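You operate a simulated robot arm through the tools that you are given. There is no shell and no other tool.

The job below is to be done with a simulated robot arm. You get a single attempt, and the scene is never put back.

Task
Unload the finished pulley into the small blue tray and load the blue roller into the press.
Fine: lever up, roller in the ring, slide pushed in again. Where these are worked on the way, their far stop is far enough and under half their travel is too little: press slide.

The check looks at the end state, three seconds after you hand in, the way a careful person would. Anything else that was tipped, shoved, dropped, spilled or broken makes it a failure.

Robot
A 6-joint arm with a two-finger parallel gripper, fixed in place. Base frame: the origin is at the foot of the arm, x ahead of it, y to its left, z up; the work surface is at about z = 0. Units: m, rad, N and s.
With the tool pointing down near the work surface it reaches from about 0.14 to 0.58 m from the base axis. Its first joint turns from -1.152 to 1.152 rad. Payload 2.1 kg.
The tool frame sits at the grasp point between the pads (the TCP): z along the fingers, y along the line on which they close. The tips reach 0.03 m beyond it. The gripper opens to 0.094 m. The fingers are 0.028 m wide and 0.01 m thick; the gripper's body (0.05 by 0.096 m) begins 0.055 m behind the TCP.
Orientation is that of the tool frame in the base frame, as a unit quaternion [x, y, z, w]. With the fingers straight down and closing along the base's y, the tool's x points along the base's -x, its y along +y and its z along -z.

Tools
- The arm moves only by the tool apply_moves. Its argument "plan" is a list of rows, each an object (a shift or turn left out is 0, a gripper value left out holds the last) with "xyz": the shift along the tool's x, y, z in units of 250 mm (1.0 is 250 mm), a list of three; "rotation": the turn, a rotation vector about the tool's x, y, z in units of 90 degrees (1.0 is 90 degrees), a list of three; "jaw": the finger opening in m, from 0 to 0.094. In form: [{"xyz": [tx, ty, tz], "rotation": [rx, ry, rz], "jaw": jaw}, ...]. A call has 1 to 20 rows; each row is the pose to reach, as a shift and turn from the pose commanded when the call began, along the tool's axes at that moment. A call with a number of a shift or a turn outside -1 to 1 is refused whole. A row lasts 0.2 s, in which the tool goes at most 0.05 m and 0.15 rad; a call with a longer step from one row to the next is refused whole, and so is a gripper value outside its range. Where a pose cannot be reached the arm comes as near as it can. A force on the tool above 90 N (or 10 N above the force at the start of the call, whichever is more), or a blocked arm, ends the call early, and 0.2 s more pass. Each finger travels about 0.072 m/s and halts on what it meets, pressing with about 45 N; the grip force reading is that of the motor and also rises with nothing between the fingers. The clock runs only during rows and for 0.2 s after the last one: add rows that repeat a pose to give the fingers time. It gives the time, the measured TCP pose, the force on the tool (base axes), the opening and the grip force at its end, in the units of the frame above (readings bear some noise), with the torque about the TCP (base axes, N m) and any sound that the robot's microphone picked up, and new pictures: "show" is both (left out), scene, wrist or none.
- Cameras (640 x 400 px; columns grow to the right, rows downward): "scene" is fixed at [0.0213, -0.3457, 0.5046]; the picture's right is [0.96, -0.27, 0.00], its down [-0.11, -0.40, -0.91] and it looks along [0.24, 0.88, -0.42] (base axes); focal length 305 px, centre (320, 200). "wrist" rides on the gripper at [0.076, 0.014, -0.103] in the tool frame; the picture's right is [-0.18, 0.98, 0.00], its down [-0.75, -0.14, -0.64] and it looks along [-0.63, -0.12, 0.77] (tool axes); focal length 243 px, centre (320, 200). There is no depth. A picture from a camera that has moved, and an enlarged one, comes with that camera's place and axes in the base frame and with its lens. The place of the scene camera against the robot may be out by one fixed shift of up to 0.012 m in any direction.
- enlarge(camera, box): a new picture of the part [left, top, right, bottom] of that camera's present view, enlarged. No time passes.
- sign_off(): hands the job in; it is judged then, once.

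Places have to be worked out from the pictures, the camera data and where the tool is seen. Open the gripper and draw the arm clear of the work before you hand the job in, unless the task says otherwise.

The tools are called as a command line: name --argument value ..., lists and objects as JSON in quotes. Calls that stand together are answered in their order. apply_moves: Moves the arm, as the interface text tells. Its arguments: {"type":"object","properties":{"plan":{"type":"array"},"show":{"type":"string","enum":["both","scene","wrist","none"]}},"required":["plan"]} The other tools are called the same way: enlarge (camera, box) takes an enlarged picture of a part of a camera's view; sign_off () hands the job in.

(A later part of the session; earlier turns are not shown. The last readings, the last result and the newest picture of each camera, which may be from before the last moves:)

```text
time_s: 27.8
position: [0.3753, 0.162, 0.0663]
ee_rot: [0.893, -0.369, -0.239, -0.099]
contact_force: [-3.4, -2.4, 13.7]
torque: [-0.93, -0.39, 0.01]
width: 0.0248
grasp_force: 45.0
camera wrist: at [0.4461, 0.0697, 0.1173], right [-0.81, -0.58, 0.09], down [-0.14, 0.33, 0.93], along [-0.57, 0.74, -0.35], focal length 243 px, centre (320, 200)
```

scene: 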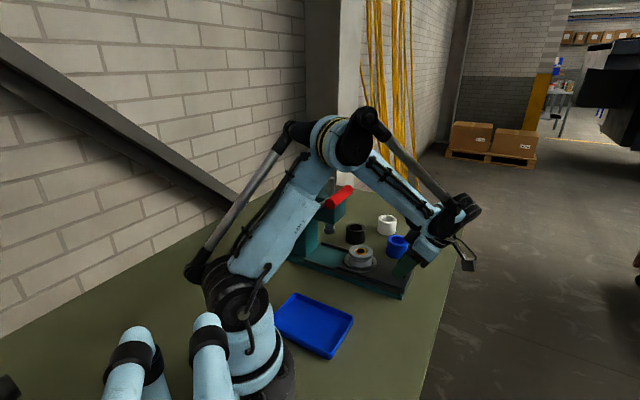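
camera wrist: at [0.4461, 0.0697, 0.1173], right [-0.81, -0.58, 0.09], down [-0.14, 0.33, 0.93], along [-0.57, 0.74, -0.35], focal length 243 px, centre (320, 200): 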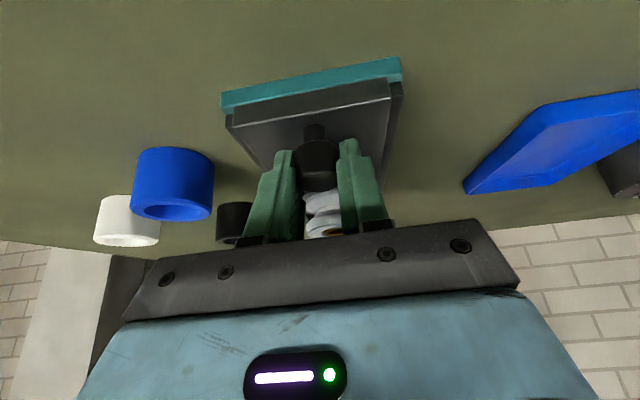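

Now about 91 mm out with no stop felt yet. I'll continue in small increments.

apply_moves --plan '[{"xyz": [0.018, 0, -0.01], "jaw": 0.015}, {"xyz": [0.036, 0, -0.02]}, {"xyz": [0.036, 0, -0.02]}]' --show "both"

```text
time_s: 28.6
position: [0.3825, 0.1553, 0.0642]
ee_rot: [0.893, -0.37, -0.238, -0.099]
contact_force: [-1.8, 0.7, 21.4]
torque: [0.04, 0.66, 0.04]
width: 0.0247
grasp_force: 44.7
camera wrist: at [0.4532, 0.0624, 0.1172], right [-0.81, -0.58, 0.09], down [-0.14, 0.33, 0.93], along [-0.57, 0.74, -0.35], focal length 243 px, centre (320, 200)
```

scene: 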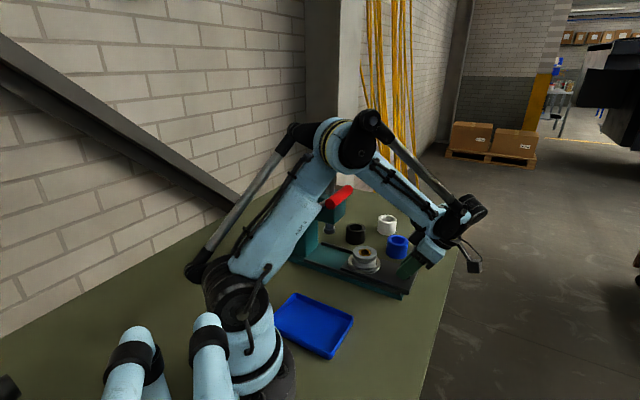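
wrist: 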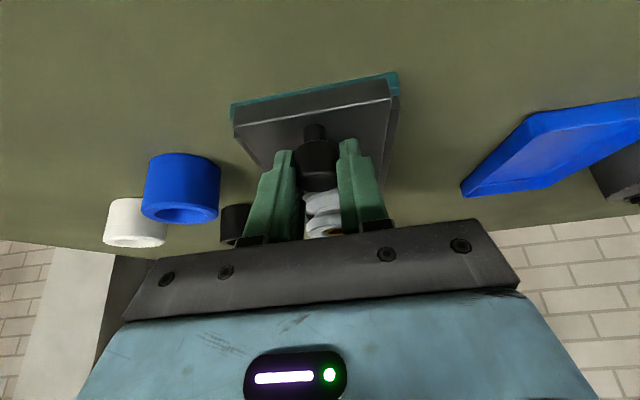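

apply_moves --plan '[{"xyz": [0.018, 0, -0.011], "jaw": 0.015}, {"xyz": [0.036, 0, -0.022]}, {"xyz": [0.036, 0, -0.022]}]' --show "both"

```text
time_s: 29.4
position: [0.3893, 0.1481, 0.0658]
ee_rot: [0.893, -0.369, -0.238, -0.099]
contact_force: [-3.3, -7.3, 27.0]
torque: [0.17, 0.79, -0.01]
width: 0.0246
grasp_force: 44.7
camera wrist: at [0.4605, 0.0554, 0.1171], right [-0.81, -0.58, 0.09], down [-0.14, 0.33, 0.93], along [-0.57, 0.74, -0.35], focal length 243 px, centre (320, 200)
```

scene: 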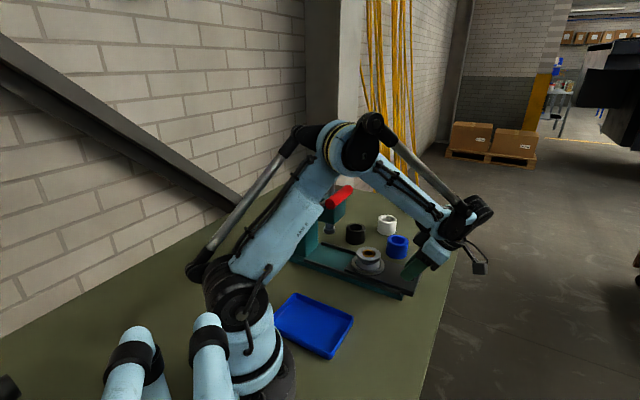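
wrist: 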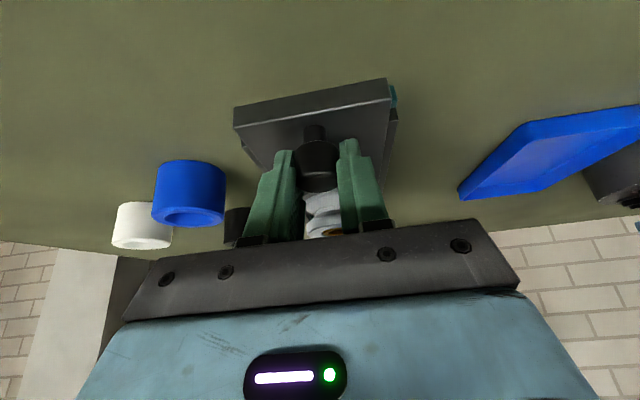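

The slide is 111 mm out, with the ring now at a≈0.061, well clear of the head, which is more than enough travel. I'll release the knob and lift straight up.

apply_moves --plan '[{"xyz": [-0.004, 0, -0.007], "jaw": 0.05}, {"xyz": [-0.004, 0, -0.007], "jaw": 0.05}, {"xyz": [-0.004, 0, -0.007], "jaw": 0.05}, {"xyz": [-0.06, 0, -0.104]}, {"xyz": [-0.12, 0, -0.208]}, {"xyz": [-0.18, 0, -0.312]}, {"xyz": [-0.24, 0, -0.416]}, {"xyz": [-0.24, 0, -0.416]}]' --show "both"

```text
time_s: 31.2
position: [0.3905, 0.1494, 0.1862]
ee_rot: [0.893, -0.37, -0.237, -0.099]
contact_force: [0.2, -0.6, -0.4]
torque: [-0.01, 0.04, -0.02]
width: 0.0497
grasp_force: 0.1
camera wrist: at [0.4605, 0.0566, 0.238], right [-0.81, -0.58, 0.09], down [-0.14, 0.33, 0.93], along [-0.57, 0.74, -0.35], focal length 243 px, centre (320, 200)
```

scene: 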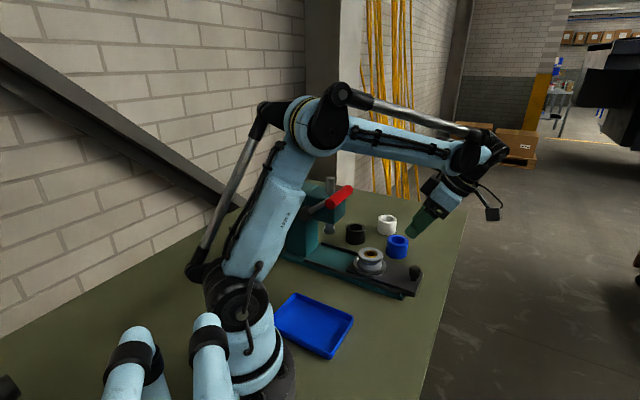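
wrist: 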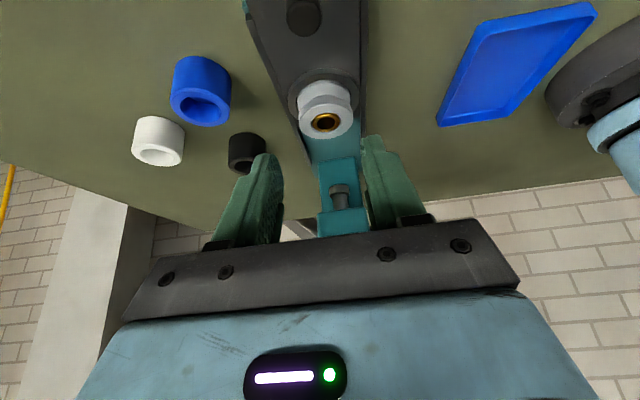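

enlarge --camera "wrist" --box '[220, 0, 420, 160]'

enlarge --camera "scene" --box '[300, 180, 440, 310]'

```text
2.50 times, centred on (320, 80) of wrist
camera zoom: at [0.4605, 0.0566, 0.238], right [-0.81, -0.58, 0.09], down [-0.14, 0.33, 0.93], along [-0.57, 0.74, -0.35], focal length 606 px, centre (320, 500)
```

zoom: 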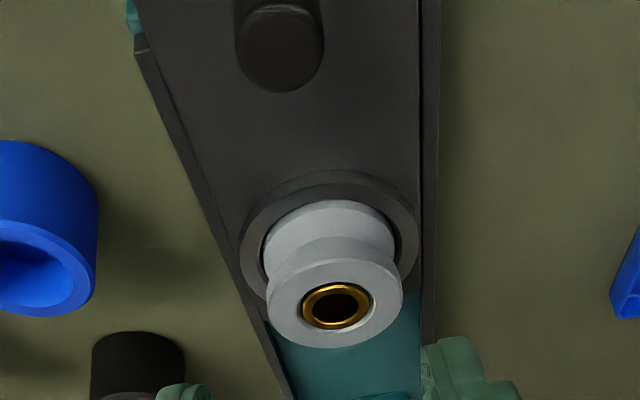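

```text
3.08 times, centred on (370, 245) of scene
camera zoom: at [0.0213, -0.3457, 0.5046], right [0.96, -0.27, 0.0], down [-0.11, -0.4, -0.91], along [0.24, 0.88, -0.42], focal length 939 px, centre (166, 62)
```

zoom: 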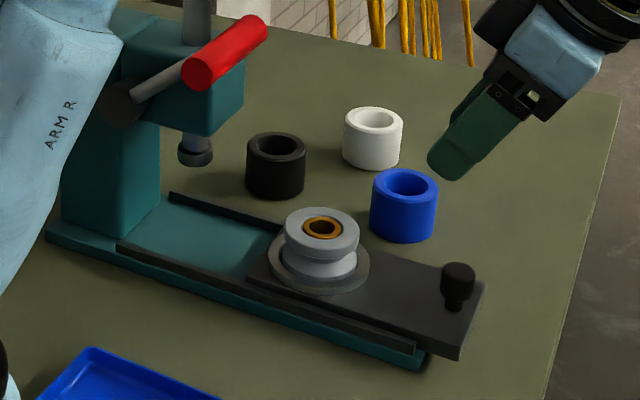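

The slide is out, with the pulley seated in the ring at about (a 0.061, b 0.377), top z≈0.063 and flange diameter ≈0.06. I'll move over the pulley, still tilted, with the jaws opened to 0.08.

apply_moves --plan '[{"xyz": [-0.076, 0.002, 0.044], "jaw": 0.08}, {"xyz": [-0.152, 0.004, 0.088]}, {"xyz": [-0.228, 0.006, 0.131]}, {"xyz": [-0.304, 0.008, 0.175]}, {"xyz": [-0.379, 0.01, 0.219]}, {"xyz": [-0.334, 0.01, 0.297]}, {"xyz": [-0.289, 0.01, 0.375]}, {"xyz": [-0.289, 0.01, 0.375]}]' --show "both"

```text
time_s: 33.0
position: [0.3079, 0.2243, 0.1397]
ee_rot: [0.893, -0.369, -0.238, -0.1]
contact_force: [-0.5, -0.3, -0.3]
torque: [-0.02, -0.01, 0.01]
width: 0.0802
grasp_force: 0.1
camera wrist: at [0.3791, 0.1318, 0.1929], right [-0.81, -0.58, 0.09], down [-0.14, 0.33, 0.93], along [-0.57, 0.74, -0.35], focal length 243 px, centre (320, 200)
```

scene: 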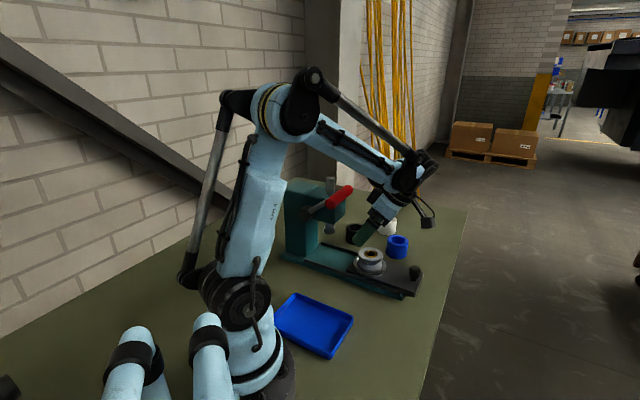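
wrist: 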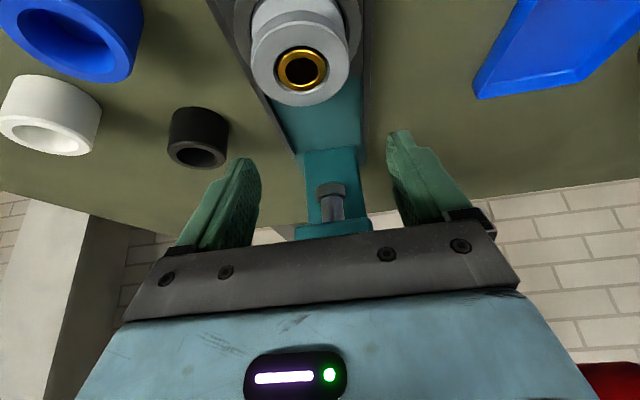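

The pulley top centre is at about (a 0.064, b 0.378), z≈0.064. I'll descend to TCP z≈0.070 so the pads hold the upper flange above the ring.

apply_moves --plan '[{"xyz": [0.04, -0.002, 0.06], "jaw": 0.08}, {"xyz": [0.08, -0.004, 0.12]}, {"xyz": [0.12, -0.004, 0.185]}, {"xyz": [0.15, -0.004, 0.236]}, {"xyz": [0.15, -0.004, 0.236]}]' --show "both"

```text
time_s: 34.2
position: [0.3128, 0.2213, 0.0709]
ee_rot: [0.893, -0.37, -0.238, -0.099]
contact_force: [-0.2, -0.1, 0.9]
torque: [0.0, -0.02, -0.01]
width: 0.0799
grasp_force: 0.0
camera wrist: at [0.3836, 0.1287, 0.1236], right [-0.81, -0.58, 0.09], down [-0.14, 0.33, 0.93], along [-0.57, 0.74, -0.35], focal length 243 px, centre (320, 200)
```

scene: 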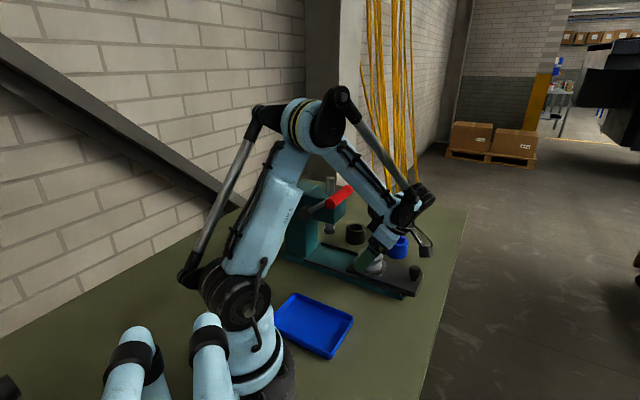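
wrist: 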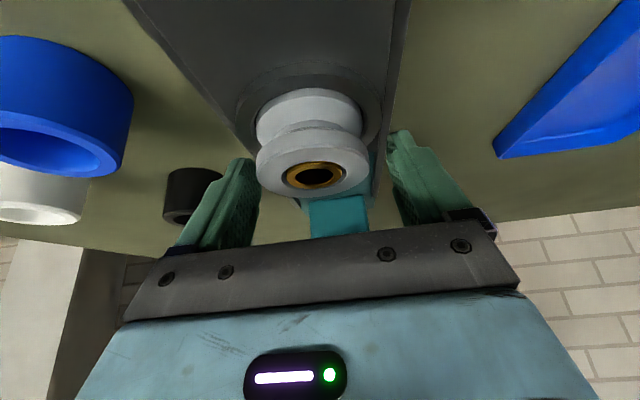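

The pulley is centred within 2 mm. I'll nudge +2 mm in b and 2 mm down, then close on the flange.

apply_moves --plan '[{"xyz": [0.004, -0.007, 0.007], "jaw": 0.08}, {"xyz": [0.004, -0.007, 0.007], "jaw": 0.065}, {"xyz": [0.004, -0.007, 0.007], "jaw": 0.05}, {"xyz": [0.004, -0.007, 0.007], "jaw": 0.05}, {"xyz": [0.004, -0.007, 0.007], "jaw": 0.05}]' --show "both"

```text
time_s: 35.4
position: [0.3134, 0.2218, 0.0714]
ee_rot: [0.893, -0.37, -0.238, -0.099]
contact_force: [-3.0, -1.0, 4.3]
torque: [-0.11, 0.12, -0.01]
width: 0.0608
grasp_force: 45.0
camera wrist: at [0.385, 0.1304, 0.1217], right [-0.81, -0.58, 0.09], down [-0.14, 0.33, 0.93], along [-0.57, 0.74, -0.35], focal length 243 px, centre (320, 200)
```

scene: 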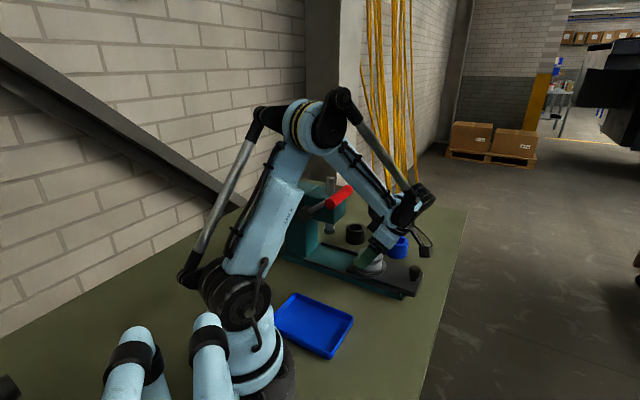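
wrist: 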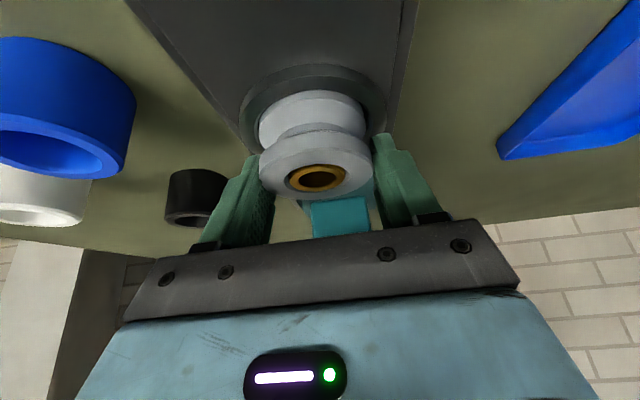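

The pulley is gripped at 0.0608. I'll lift it straight up out of the ring.

apply_moves --plan '[{"xyz": [-0.02, 0, -0.0346], "jaw": 0.05}, {"xyz": [-0.04, 0, -0.0693]}, {"xyz": [-0.08, 0, -0.1386]}, {"xyz": [-0.12, 0, -0.208]}, {"xyz": [-0.16, 0, -0.277]}, {"xyz": [-0.16, 0, -0.277]}]' --show "both"

```text
time_s: 36.8
position: [0.3136, 0.2231, 0.1489]
ee_rot: [0.893, -0.37, -0.238, -0.1]
contact_force: [0.5, -0.1, -2.7]
torque: [0.0, -0.01, 0.0]
width: 0.0604
grasp_force: 45.0
camera wrist: at [0.3849, 0.1301, 0.2002], right [-0.81, -0.58, 0.09], down [-0.14, 0.33, 0.93], along [-0.57, 0.74, -0.35], focal length 243 px, centre (320, 200)
```

scene: 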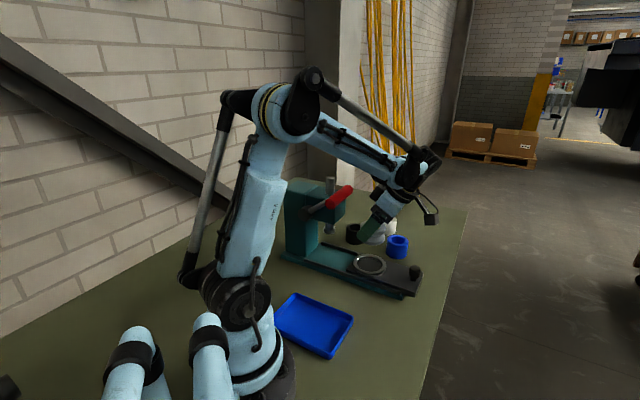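
wrist: 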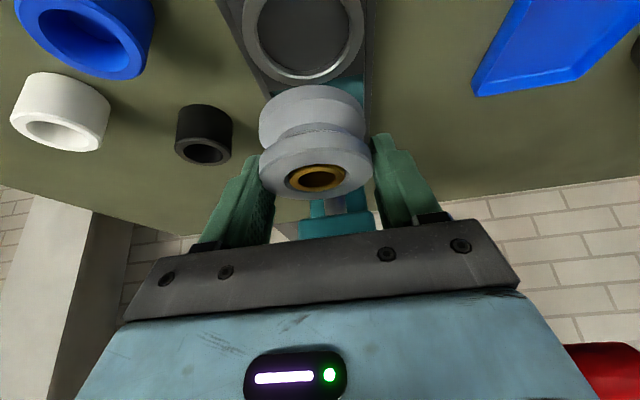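

The pulley is free, about 0.27 kg. I'll carry it outward around the handle and then over towards the tray, keeping the same tilt so it stays upright.

apply_moves --plan '[{"xyz": [0.08, 0, -0.06], "jaw": 0.05}, {"xyz": [0.16, 0, -0.125]}, {"xyz": [0.243, 0.03, -0.187]}, {"xyz": [0.243, 0.14, -0.187]}, {"xyz": [0.243, 0.25, -0.187]}, {"xyz": [0.243, 0.36, -0.187]}, {"xyz": [0.243, 0.47, -0.187]}, {"xyz": [0.243, 0.58, -0.187]}, {"xyz": [0.243, 0.69, -0.187]}, {"xyz": [0.22, 0.79, -0.17]}, {"xyz": [0.15, 0.84, -0.13]}, {"xyz": [0.07, 0.87, -0.085]}, {"xyz": [-0.01, 0.875, -0.04]}, {"xyz": [-0.08, 0.875, 0.0]}, {"xyz": [-0.138, 0.875, 0.033]}, {"xyz": [-0.138, 0.875, 0.033]}]' --show "both"

```text
time_s: 40.2
position: [0.1348, 0.0938, 0.1577]
ee_rot: [0.893, -0.37, -0.238, -0.1]
contact_force: [0.0, -0.1, -1.4]
torque: [0.01, -0.05, 0.02]
width: 0.0602
grasp_force: 44.8
camera wrist: at [0.2055, 0.0013, 0.2097], right [-0.81, -0.58, 0.09], down [-0.14, 0.33, 0.93], along [-0.57, 0.74, -0.35], focal length 243 px, centre (320, 200)
```

scene: 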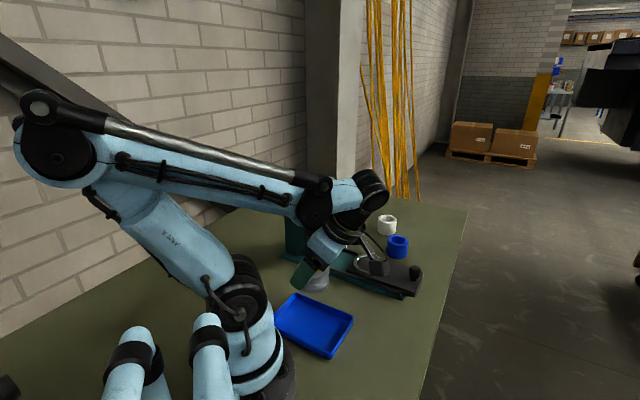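
wrist: 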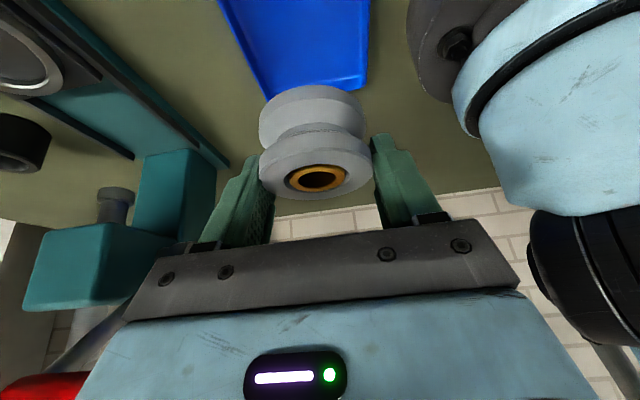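

The pulley is over the tray at (a 0.029, b 0.161). The tray rim spans b≈0.111–0.215, so I'll descend with a +2 mm b correction to just above the floor.

apply_moves --plan '[{"xyz": [0.04, -0.004, 0.0693], "jaw": 0.05}, {"xyz": [0.08, -0.008, 0.1386]}, {"xyz": [0.12, -0.008, 0.208]}, {"xyz": [0.16, -0.008, 0.277]}, {"xyz": [0.19, -0.008, 0.329]}, {"xyz": [0.206, -0.008, 0.357]}, {"xyz": [0.206, -0.008, 0.357]}]' --show "both"

```text
time_s: 41.8
position: [0.138, 0.095, 0.0542]
ee_rot: [0.893, -0.37, -0.238, -0.099]
contact_force: [-0.6, -0.7, -1.6]
torque: [0.02, 0.02, 0.0]
width: 0.0605
grasp_force: 45.2
camera wrist: at [0.2087, 0.0021, 0.1057], right [-0.81, -0.58, 0.09], down [-0.14, 0.33, 0.93], along [-0.57, 0.74, -0.35], focal length 243 px, centre (320, 200)
```

scene: 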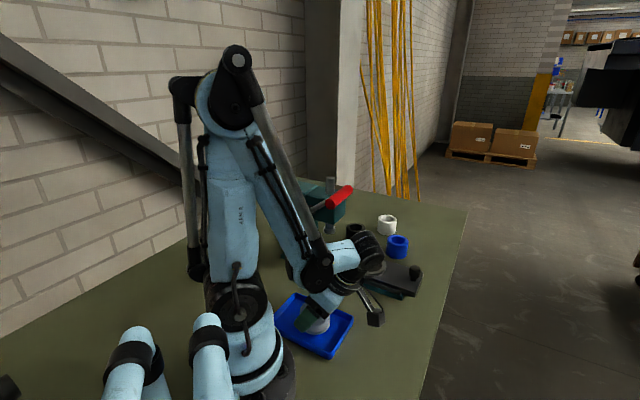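
wrist: 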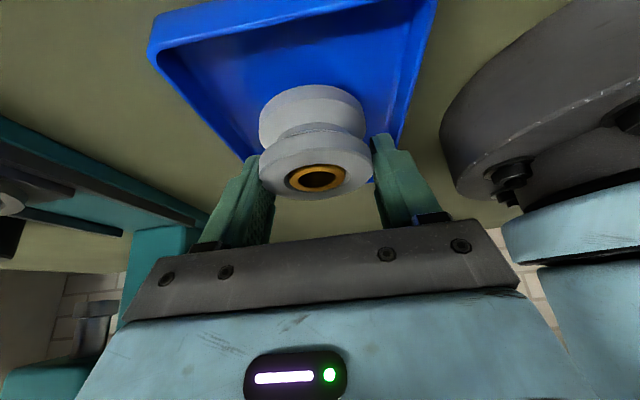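

enlarge --camera "wrist" --box '[140, 0, 460, 220]'

enlarge --camera "scene" --box '[260, 230, 400, 370]'

```text
1.82 times, centred on (300, 110) of wrist
camera zoom: at [0.2087, 0.0021, 0.1057], right [-0.81, -0.58, 0.09], down [-0.14, 0.33, 0.93], along [-0.57, 0.74, -0.35], focal length 441 px, centre (356, 364)
```

zoom: 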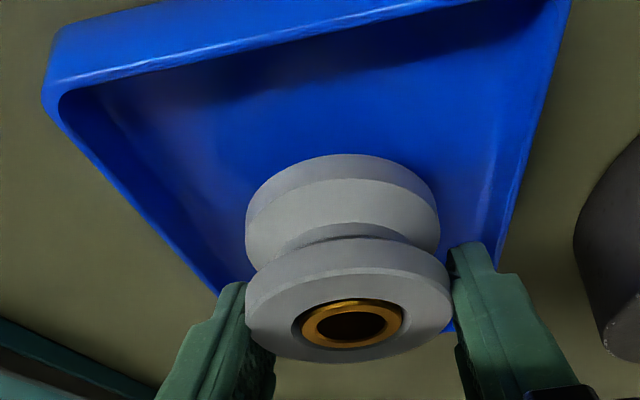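

```text
2.86 times, centred on (330, 300) of scene
camera zoom: at [0.0213, -0.3457, 0.5046], right [0.96, -0.27, 0.0], down [-0.11, -0.4, -0.91], along [0.24, 0.88, -0.42], focal length 872 px, centre (291, -86)
```

zoom: 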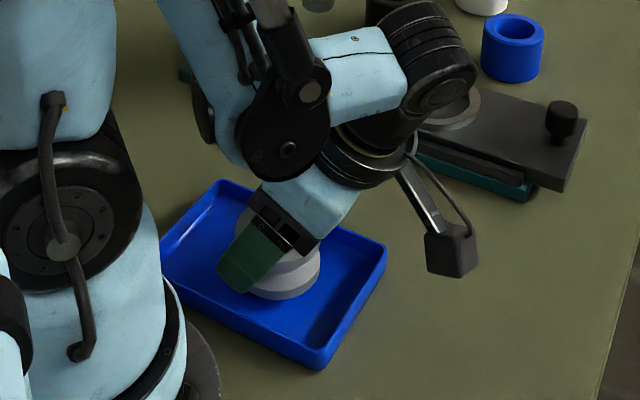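

The pulley hangs about 8 mm above the tray floor with the fingers inside the rim. I'll lower 6 mm and check the force.

apply_moves --plan '[{"xyz": [0.006, 0, 0.0104], "jaw": 0.05}, {"xyz": [0.012, 0, 0.0208]}, {"xyz": [0.012, 0, 0.0208]}]' --show "none"

```text
time_s: 42.6
position: [0.1367, 0.0934, 0.0481]
ee_rot: [0.893, -0.369, -0.238, -0.099]
contact_force: [0.9, 1.3, -1.3]
torque: [0.0, -0.02, 0.05]
width: 0.0605
grasp_force: 44.4
```

No contact yet, so I'll lower in 1.5–2 mm steps.

apply_moves --plan '[{"xyz": [0.004, 0, 0.007], "jaw": 0.05}, {"xyz": [0.004, 0, 0.007]}]' --show "none"

apply_moves --plan '[{"xyz": [0.003, 0, 0.0052], "jaw": 0.05}, {"xyz": [0.003, 0, 0.0052]}]' --show "wrist"

```text
time_s: 43.2
position: [0.1383, 0.095, 0.0469]
ee_rot: [0.893, -0.37, -0.238, -0.1]
contact_force: [-1.2, -0.5, -1.8]
torque: [0.0, 0.0, 0.02]
width: 0.0602
grasp_force: 45.2
```

```text
time_s: 43.8
position: [0.1376, 0.0945, 0.0457]
ee_rot: [0.892, -0.37, -0.239, -0.099]
contact_force: [-1.1, -0.3, -1.2]
torque: [0.01, -0.02, 0.02]
width: 0.0601
grasp_force: 45.1
camera wrist: at [0.2085, 0.0018, 0.0972], right [-0.81, -0.58, 0.09], down [-0.14, 0.33, 0.93], along [-0.57, 0.74, -0.35], focal length 243 px, centre (320, 200)
```

wrist: 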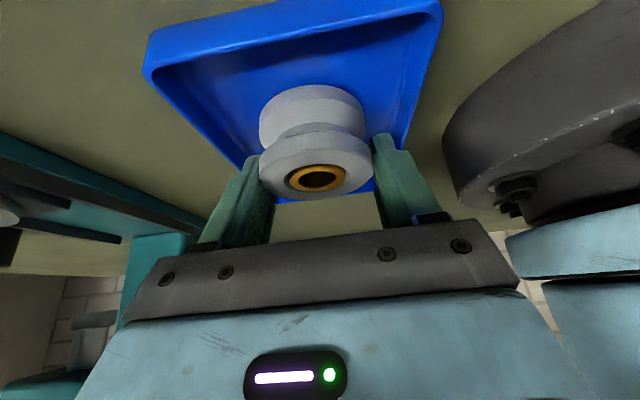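

apply_moves --plan '[{"xyz": [0.004, 0, 0.007], "jaw": 0.05}, {"xyz": [0.004, 0, 0.007]}]' --show "none"

apply_moves --plan '[{"xyz": [0.003, 0, 0.0052], "jaw": 0.05}, {"xyz": [0.003, 0, 0.0052]}]' --show "none"

```text
time_s: 44.4
position: [0.1379, 0.0946, 0.0445]
ee_rot: [0.892, -0.37, -0.239, -0.1]
contact_force: [0.8, -2.8, 13.5]
torque: [0.01, -0.29, -0.08]
width: 0.0605
grasp_force: 45.0
```

```text
time_s: 45.0
position: [0.1372, 0.0948, 0.0413]
ee_rot: [0.893, -0.369, -0.239, -0.1]
contact_force: [1.0, 2.2, 30.3]
torque: [0.07, -0.18, -0.05]
width: 0.0606
grasp_force: 45.2
```

Contact with the tray floor: 13 N, then 30 N. I'll ease back up about 1 mm and open slightly to release.

apply_moves --plan '[{"xyz": [-0.003, 0, -0.005], "jaw": 0.05}, {"xyz": [-0.003, 0, -0.005], "jaw": 0.066}, {"xyz": [-0.003, 0, -0.005], "jaw": 0.068}, {"xyz": [-0.003, 0, -0.005], "jaw": 0.068}]' --show "both"

```text
time_s: 46.0
position: [0.1379, 0.0945, 0.0433]
ee_rot: [0.893, -0.37, -0.238, -0.099]
contact_force: [-1.0, -0.4, 0.2]
torque: [0.01, 0.0, -0.01]
width: 0.068
grasp_force: 0.0
camera wrist: at [0.2087, 0.0017, 0.0954], right [-0.81, -0.58, 0.09], down [-0.14, 0.33, 0.93], along [-0.57, 0.74, -0.35], focal length 243 px, centre (320, 200)
```

scene: 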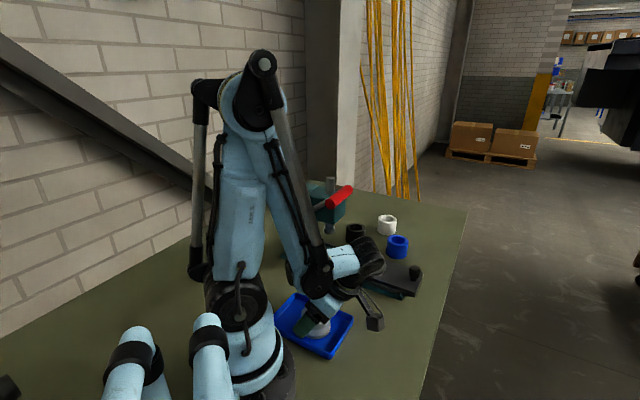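
wrist: 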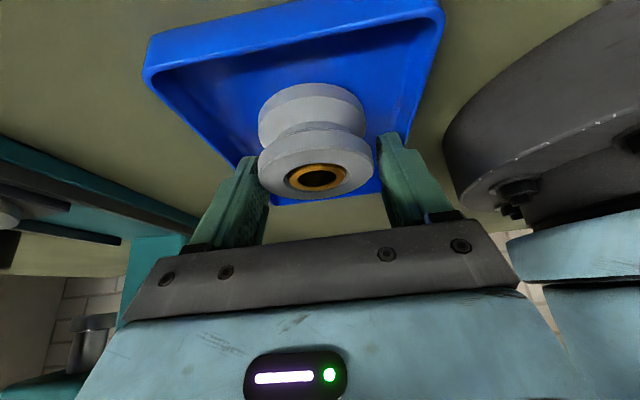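

The pulley is released and standing in the tray. I'll lift straight up clear of it.

apply_moves --plan '[{"xyz": [-0.02, 0, -0.0346], "jaw": 0.068}, {"xyz": [-0.05, 0, -0.0866]}, {"xyz": [-0.1, 0, -0.173]}, {"xyz": [-0.15, 0, -0.26]}, {"xyz": [-0.2, 0, -0.346]}, {"xyz": [-0.24, 0, -0.4157]}, {"xyz": [-0.24, 0, -0.4157]}]' --show "both"

```text
time_s: 47.6
position: [0.1363, 0.0944, 0.1636]
ee_rot: [0.893, -0.37, -0.238, -0.1]
contact_force: [0.1, -0.7, -0.3]
torque: [0.01, -0.03, -0.01]
width: 0.0679
grasp_force: 0.1
camera wrist: at [0.2081, 0.0012, 0.2155], right [-0.81, -0.58, 0.09], down [-0.14, 0.33, 0.93], along [-0.57, 0.74, -0.35], focal length 243 px, centre (320, 200)
```

scene: 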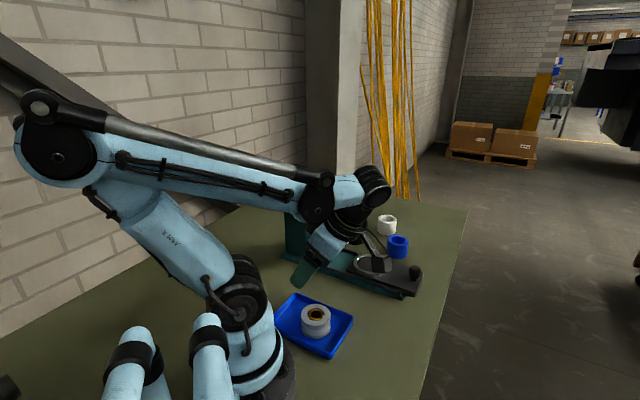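
wrist: 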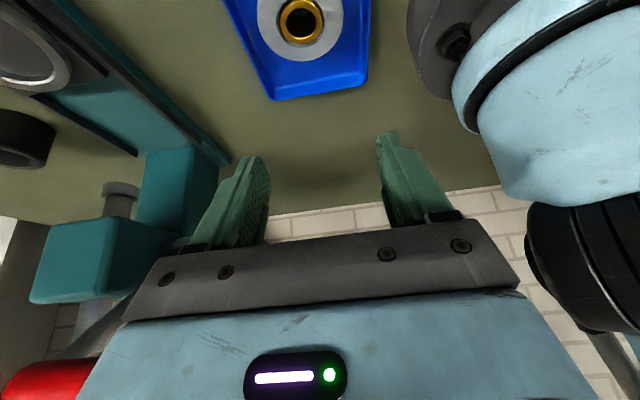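

The pulley stands upright in the tray. Now I'll swing back out (keeping outboard of the handle) towards the blue roller.

apply_moves --plan '[{"xyz": [0.07, 0, -0.08], "jaw": 0.08}, {"xyz": [0.16, 0, -0.16]}, {"xyz": [0.25, -0.04, -0.24]}, {"xyz": [0.33, -0.1, -0.32]}, {"xyz": [0.3557, -0.2, -0.344]}, {"xyz": [0.3557, -0.32, -0.344]}, {"xyz": [0.3557, -0.46, -0.344]}, {"xyz": [0.3557, -0.6, -0.344]}, {"xyz": [0.3557, -0.74, -0.344]}, {"xyz": [0.3557, -0.88, -0.344]}, {"xyz": [0.3557, -1.0, -0.344]}, {"xyz": [0.3557, -1.0, -0.344]}]' --show "none"

apply_moves --plan '[{"xyz": [-0.05, -0.1, 0.03], "jaw": 0.08}, {"xyz": [-0.1, -0.2, 0.06]}, {"xyz": [-0.15, -0.3, 0.09]}, {"xyz": [-0.19, -0.38, 0.11]}, {"xyz": [-0.19, -0.38, 0.11]}]' --show "both"

```text
time_s: 50.2
position: [0.4008, 0.1876, 0.1965]
ee_rot: [0.893, -0.369, -0.238, -0.099]
contact_force: [0.3, 0.3, 0.3]
torque: [0.01, 0.01, -0.01]
width: 0.0799
grasp_force: 0.0
```

```text
time_s: 51.4
position: [0.4267, 0.2923, 0.1929]
ee_rot: [0.892, -0.37, -0.238, -0.1]
contact_force: [0.4, 0.1, 0.2]
torque: [0.03, 0.03, -0.02]
width: 0.0801
grasp_force: 0.1
camera wrist: at [0.4973, 0.1995, 0.2454], right [-0.81, -0.58, 0.09], down [-0.14, 0.33, 0.93], along [-0.57, 0.74, -0.35], focal length 243 px, centre (320, 200)
```

scene: 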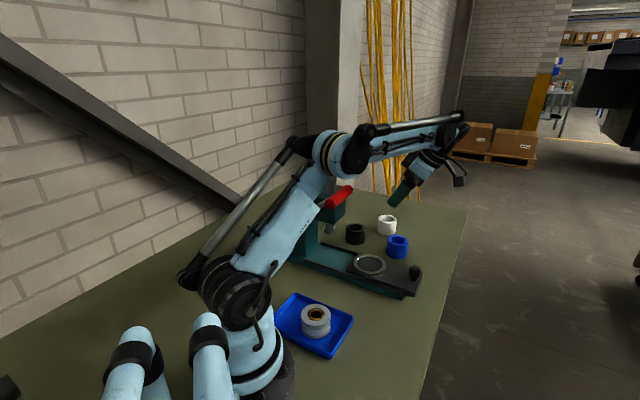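
wrist: 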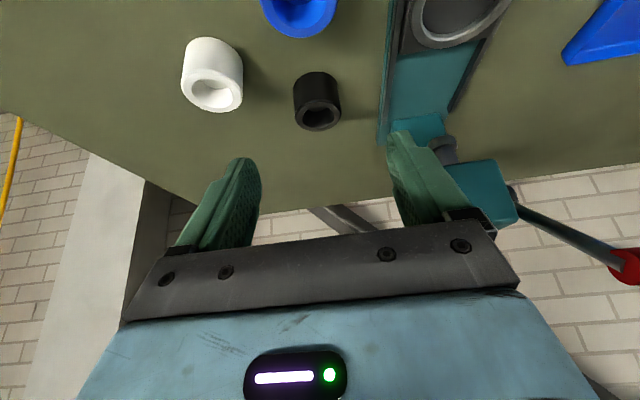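

enlarge --camera "wrist" --box '[200, 0, 400, 125]'

enlarge --camera "scene" --box '[320, 170, 460, 310]'

```text
3.20 times, centred on (300, 62) of wrist
camera zoom: at [0.4973, 0.1995, 0.2454], right [-0.81, -0.58, 0.09], down [-0.14, 0.33, 0.93], along [-0.57, 0.74, -0.35], focal length 776 px, centre (384, 640)
```

zoom: 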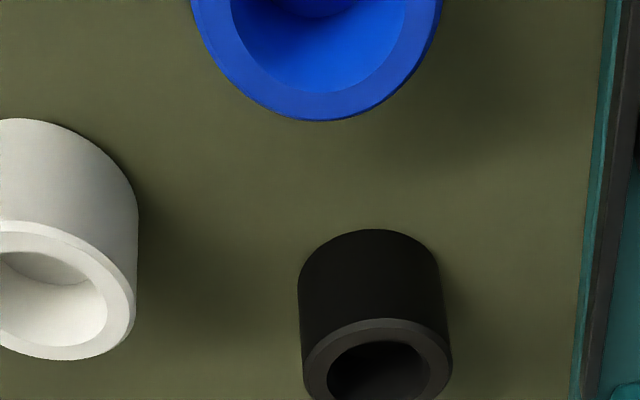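

```text
2.86 times, centred on (390, 240) of scene
camera zoom: at [0.0213, -0.3456, 0.5046], right [0.96, -0.27, 0.0], down [-0.11, -0.4, -0.91], along [0.24, 0.88, -0.42], focal length 872 px, centre (120, 86)
```

zoom: 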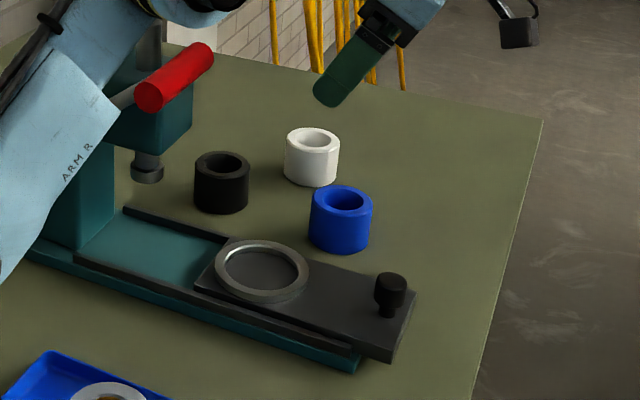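

The tool hovers over the blue roller at about (a 0.093, b 0.508). I'll descend halfway and re-check the alignment.

apply_moves --plan '[{"xyz": [0.06, 0, 0.104], "jaw": 0.08}, {"xyz": [0.12, 0, 0.208]}, {"xyz": [0.17, 0, 0.2944]}, {"xyz": [0.17, 0, 0.2944]}]' --show "both"

```text
time_s: 52.4
position: [0.4267, 0.2912, 0.1085]
ee_rot: [0.893, -0.369, -0.239, -0.1]
contact_force: [0.0, 0.8, -0.3]
torque: [0.0, 0.0, -0.04]
width: 0.0797
grasp_force: 0.1
camera wrist: at [0.4979, 0.1987, 0.1608], right [-0.81, -0.58, 0.09], down [-0.14, 0.33, 0.93], along [-0.57, 0.74, -0.35], focal length 243 px, centre (320, 200)
```

scene: 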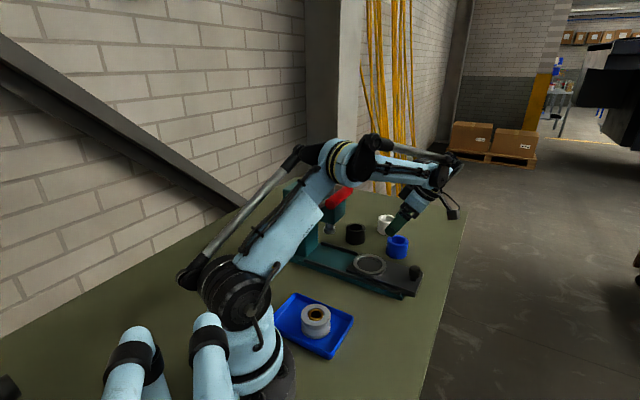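
wrist: 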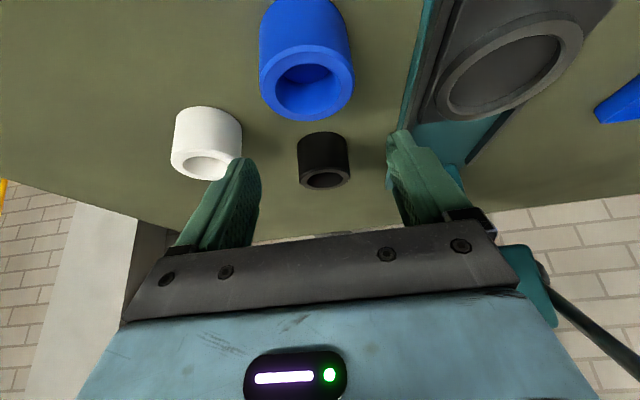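

enlarge --camera "wrist" --box '[230, 0, 390, 130]'

enlarge --camera "wrist" --box '[400, 0, 640, 140]'

enlarge --camera "scene" --box '[280, 130, 420, 270]'

```text
3.08 times, centred on (310, 65) of wrist
camera zoom: at [0.4979, 0.1987, 0.1608], right [-0.81, -0.58, 0.09], down [-0.14, 0.33, 0.93], along [-0.57, 0.74, -0.35], focal length 746 px, centre (351, 615)
```

zoom: 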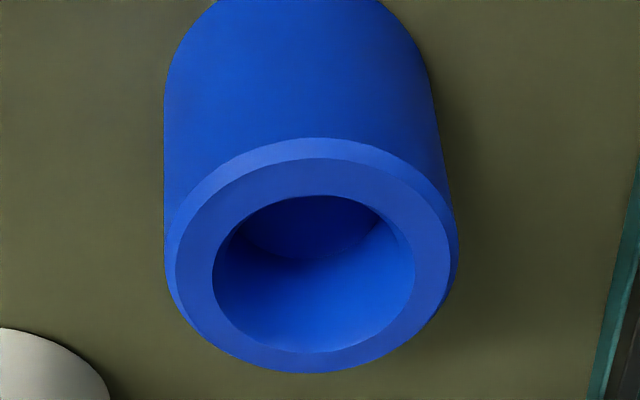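

```text
2.67 times, centred on (520, 70) of wrist
camera zoom: at [0.4979, 0.1987, 0.1608], right [-0.81, -0.58, 0.09], down [-0.14, 0.33, 0.93], along [-0.57, 0.74, -0.35], focal length 647 px, centre (-213, 547)
```

zoom: 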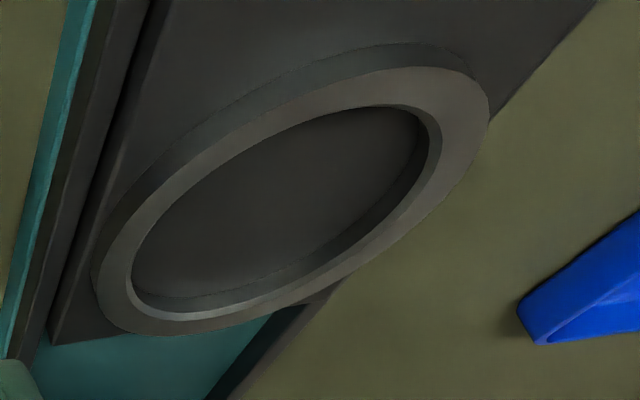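

```text
2.86 times, centred on (350, 200) of scene
camera zoom: at [0.0213, -0.3457, 0.5046], right [0.96, -0.27, 0.0], down [-0.11, -0.4, -0.91], along [0.24, 0.88, -0.42], focal length 872 px, centre (234, 200)
```

zoom: 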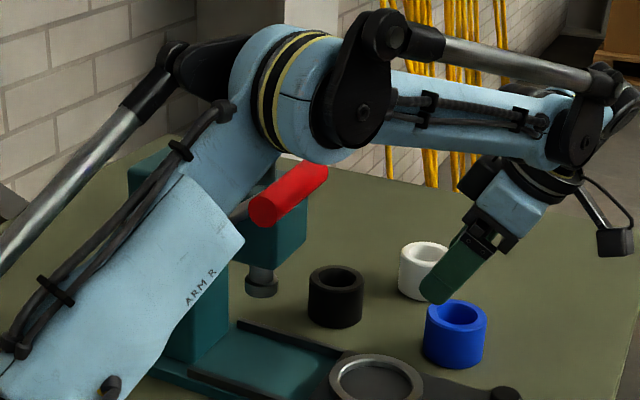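

The roller's centre is at about (a 0.0935, b 0.5085), top z≈0.043, and the lever handle is untouched. I'll descend around the roller to TCP z≈0.046.

apply_moves --plan '[{"xyz": [0.04, -0.001, 0.0735], "jaw": 0.08}, {"xyz": [0.08, -0.002, 0.147]}, {"xyz": [0.11, -0.002, 0.2]}, {"xyz": [0.12, -0.002, 0.2204]}, {"xyz": [0.12, -0.002, 0.2204]}]' --show "both"

```text
time_s: 53.6
position: [0.4259, 0.2941, 0.0459]
ee_rot: [0.892, -0.37, -0.238, -0.099]
contact_force: [0.2, 0.3, -0.5]
torque: [-0.01, 0.01, 0.0]
width: 0.0801
grasp_force: 0.1
camera wrist: at [0.4975, 0.2005, 0.0977], right [-0.81, -0.58, 0.09], down [-0.14, 0.33, 0.93], along [-0.57, 0.74, -0.35], focal length 243 px, centre (320, 200)
```

scene: 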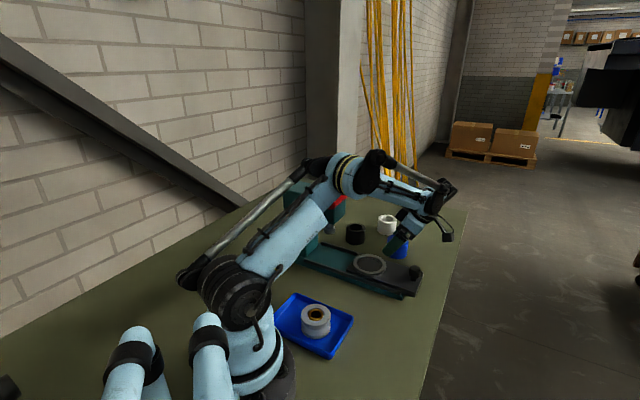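
wrist: 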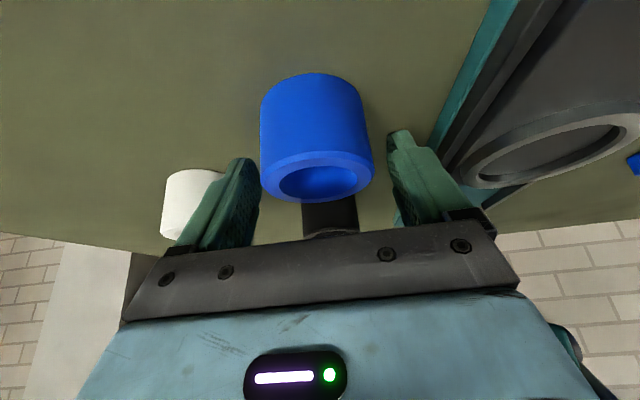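

enlarge --camera "wrist" --box '[220, 60, 420, 240]'

enlarge --camera "scene" --box '[280, 130, 420, 270]'

```text
2.22 times, centred on (320, 150) of wrist
camera zoom: at [0.4975, 0.2005, 0.0977], right [-0.81, -0.58, 0.09], down [-0.14, 0.33, 0.93], along [-0.57, 0.74, -0.35], focal length 539 px, centre (320, 311)
```

zoom: 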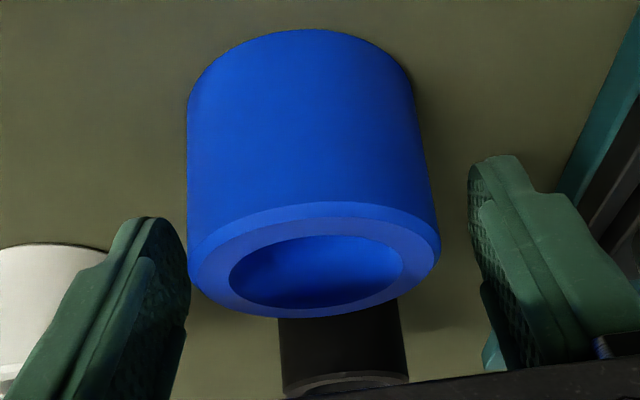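

```text
2.86 times, centred on (350, 200) of scene
camera zoom: at [0.0213, -0.3457, 0.5046], right [0.96, -0.27, 0.0], down [-0.11, -0.4, -0.91], along [0.24, 0.88, -0.42], focal length 872 px, centre (234, 200)
```

zoom: 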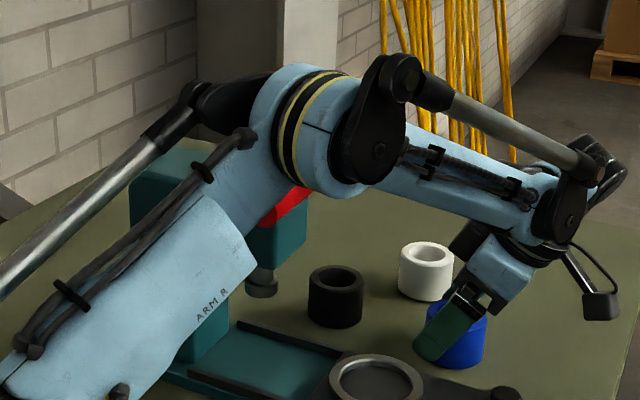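

The roller is centred between the pads within about 1–2 mm, and the lever handle looks unmoved behind the elbow. I'll make a small correction and close.

apply_moves --plan '[{"xyz": [-0.005, -0.004, 0.003], "jaw": 0.08}, {"xyz": [-0.005, -0.004, 0.003], "jaw": 0.068}, {"xyz": [-0.005, -0.004, 0.003], "jaw": 0.05}, {"xyz": [-0.005, -0.004, 0.003], "jaw": 0.05}, {"xyz": [-0.005, -0.004, 0.003], "jaw": 0.05}]' --show "wrist"

```text
time_s: 54.8
position: [0.4259, 0.2967, 0.0465]
ee_rot: [0.893, -0.37, -0.237, -0.1]
contact_force: [0.8, -0.3, 1.9]
torque: [-0.08, 0.0, 0.02]
width: 0.0583
grasp_force: 45.2
camera wrist: at [0.497, 0.2024, 0.098], right [-0.81, -0.58, 0.09], down [-0.14, 0.33, 0.93], along [-0.57, 0.74, -0.35], focal length 243 px, centre (320, 200)
```

wrist: 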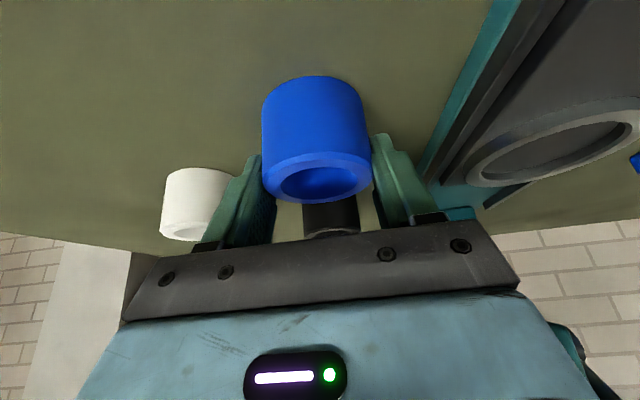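

The blue roller is gripped (0.0583). I'll lift it straight up, then move over the ring at (a 0.064, b 0.380).

apply_moves --plan '[{"xyz": [-0.03, 0, -0.052], "jaw": 0.05}, {"xyz": [-0.08, 0, -0.1386]}, {"xyz": [-0.13, 0, -0.225]}, {"xyz": [-0.18, 0, -0.3118]}, {"xyz": [-0.2, 0.1, -0.301]}, {"xyz": [-0.218, 0.2, -0.29]}, {"xyz": [-0.236, 0.3, -0.279]}, {"xyz": [-0.255, 0.4, -0.268]}, {"xyz": [-0.27, 0.48, -0.26]}, {"xyz": [-0.277, 0.519, -0.256]}, {"xyz": [-0.277, 0.519, -0.256]}]' --show "both"

```text
time_s: 57.2
position: [0.3145, 0.2224, 0.1369]
ee_rot: [0.892, -0.371, -0.238, -0.101]
contact_force: [-0.1, 0.2, -1.1]
torque: [0.04, -0.01, 0.01]
width: 0.0585
grasp_force: 44.6
camera wrist: at [0.3856, 0.1302, 0.1883], right [-0.81, -0.58, 0.09], down [-0.14, 0.33, 0.93], along [-0.57, 0.74, -0.35], focal length 243 px, centre (320, 200)
```

scene: 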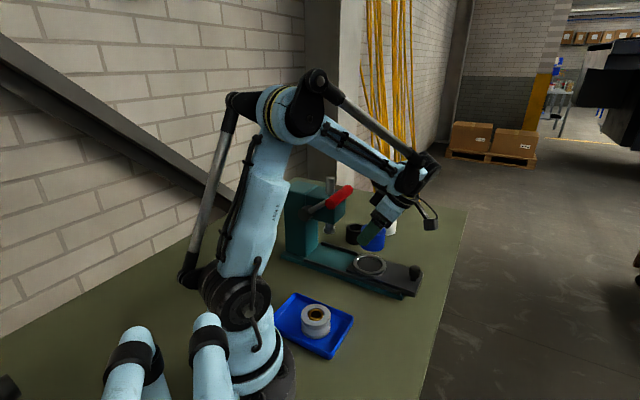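
wrist: 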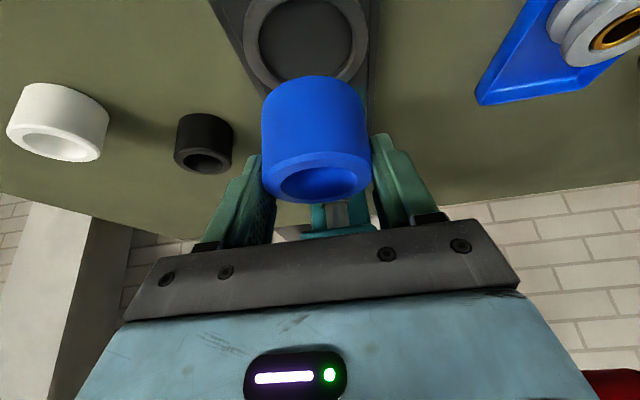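

enlarge --camera "wrist" --box '[200, 0, 420, 210]'

enlarge --camera "scene" --box '[300, 180, 440, 310]'

```text
1.90 times, centred on (310, 105) of wrist
camera zoom: at [0.3856, 0.1302, 0.1883], right [-0.81, -0.58, 0.09], down [-0.14, 0.33, 0.93], along [-0.57, 0.74, -0.35], focal length 462 px, centre (339, 381)
```

zoom: 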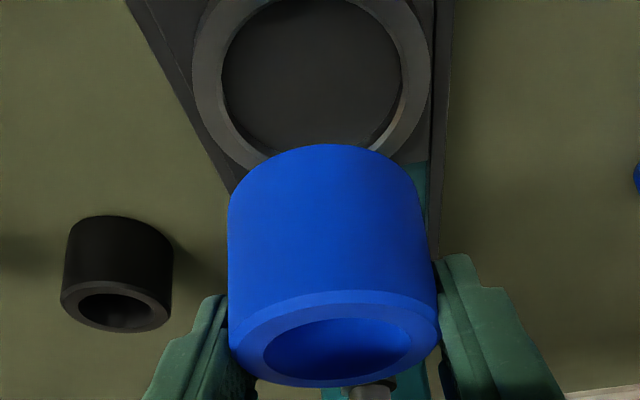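

```text
3.08 times, centred on (370, 245) of scene
camera zoom: at [0.0213, -0.3457, 0.5046], right [0.96, -0.27, 0.0], down [-0.11, -0.4, -0.91], along [0.24, 0.88, -0.42], focal length 939 px, centre (166, 62)
```

zoom: 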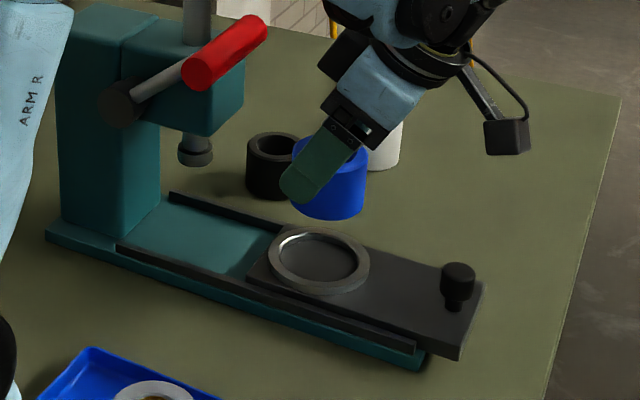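

I want a precise comparison of the roller against the ring before lowering, so I'll zoom in tightly.

enlarge --camera "scene" --box '[345, 220, 395, 280]'

enlarge --camera "wrist" --box '[230, 0, 390, 100]'

```text
6.67 times, centred on (370, 250) of scene
camera zoom: at [0.0213, -0.3457, 0.5046], right [0.96, -0.27, 0.0], down [-0.11, -0.4, -0.91], along [0.24, 0.88, -0.42], focal length 2034 px, centre (-13, -133)
```

zoom: 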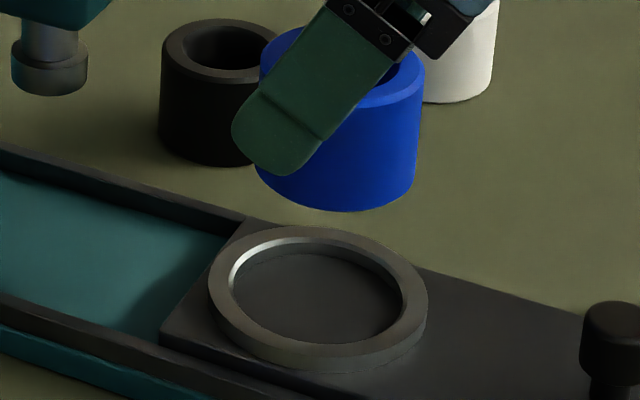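

```text
4.00 times, centred on (310, 50) of wrist
camera zoom: at [0.3856, 0.1302, 0.1883], right [-0.81, -0.58, 0.09], down [-0.14, 0.33, 0.93], along [-0.57, 0.74, -0.35], focal length 970 px, centre (360, 800)
```

zoom: 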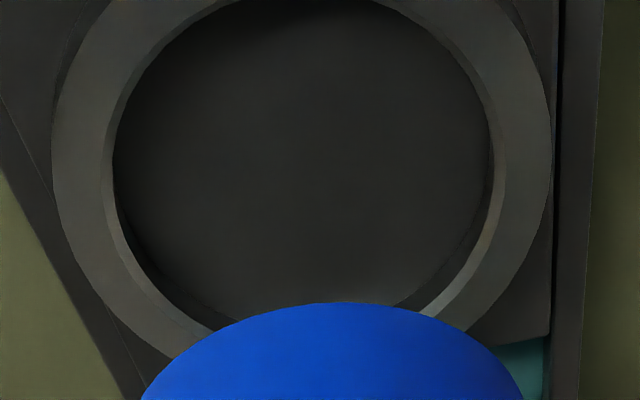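

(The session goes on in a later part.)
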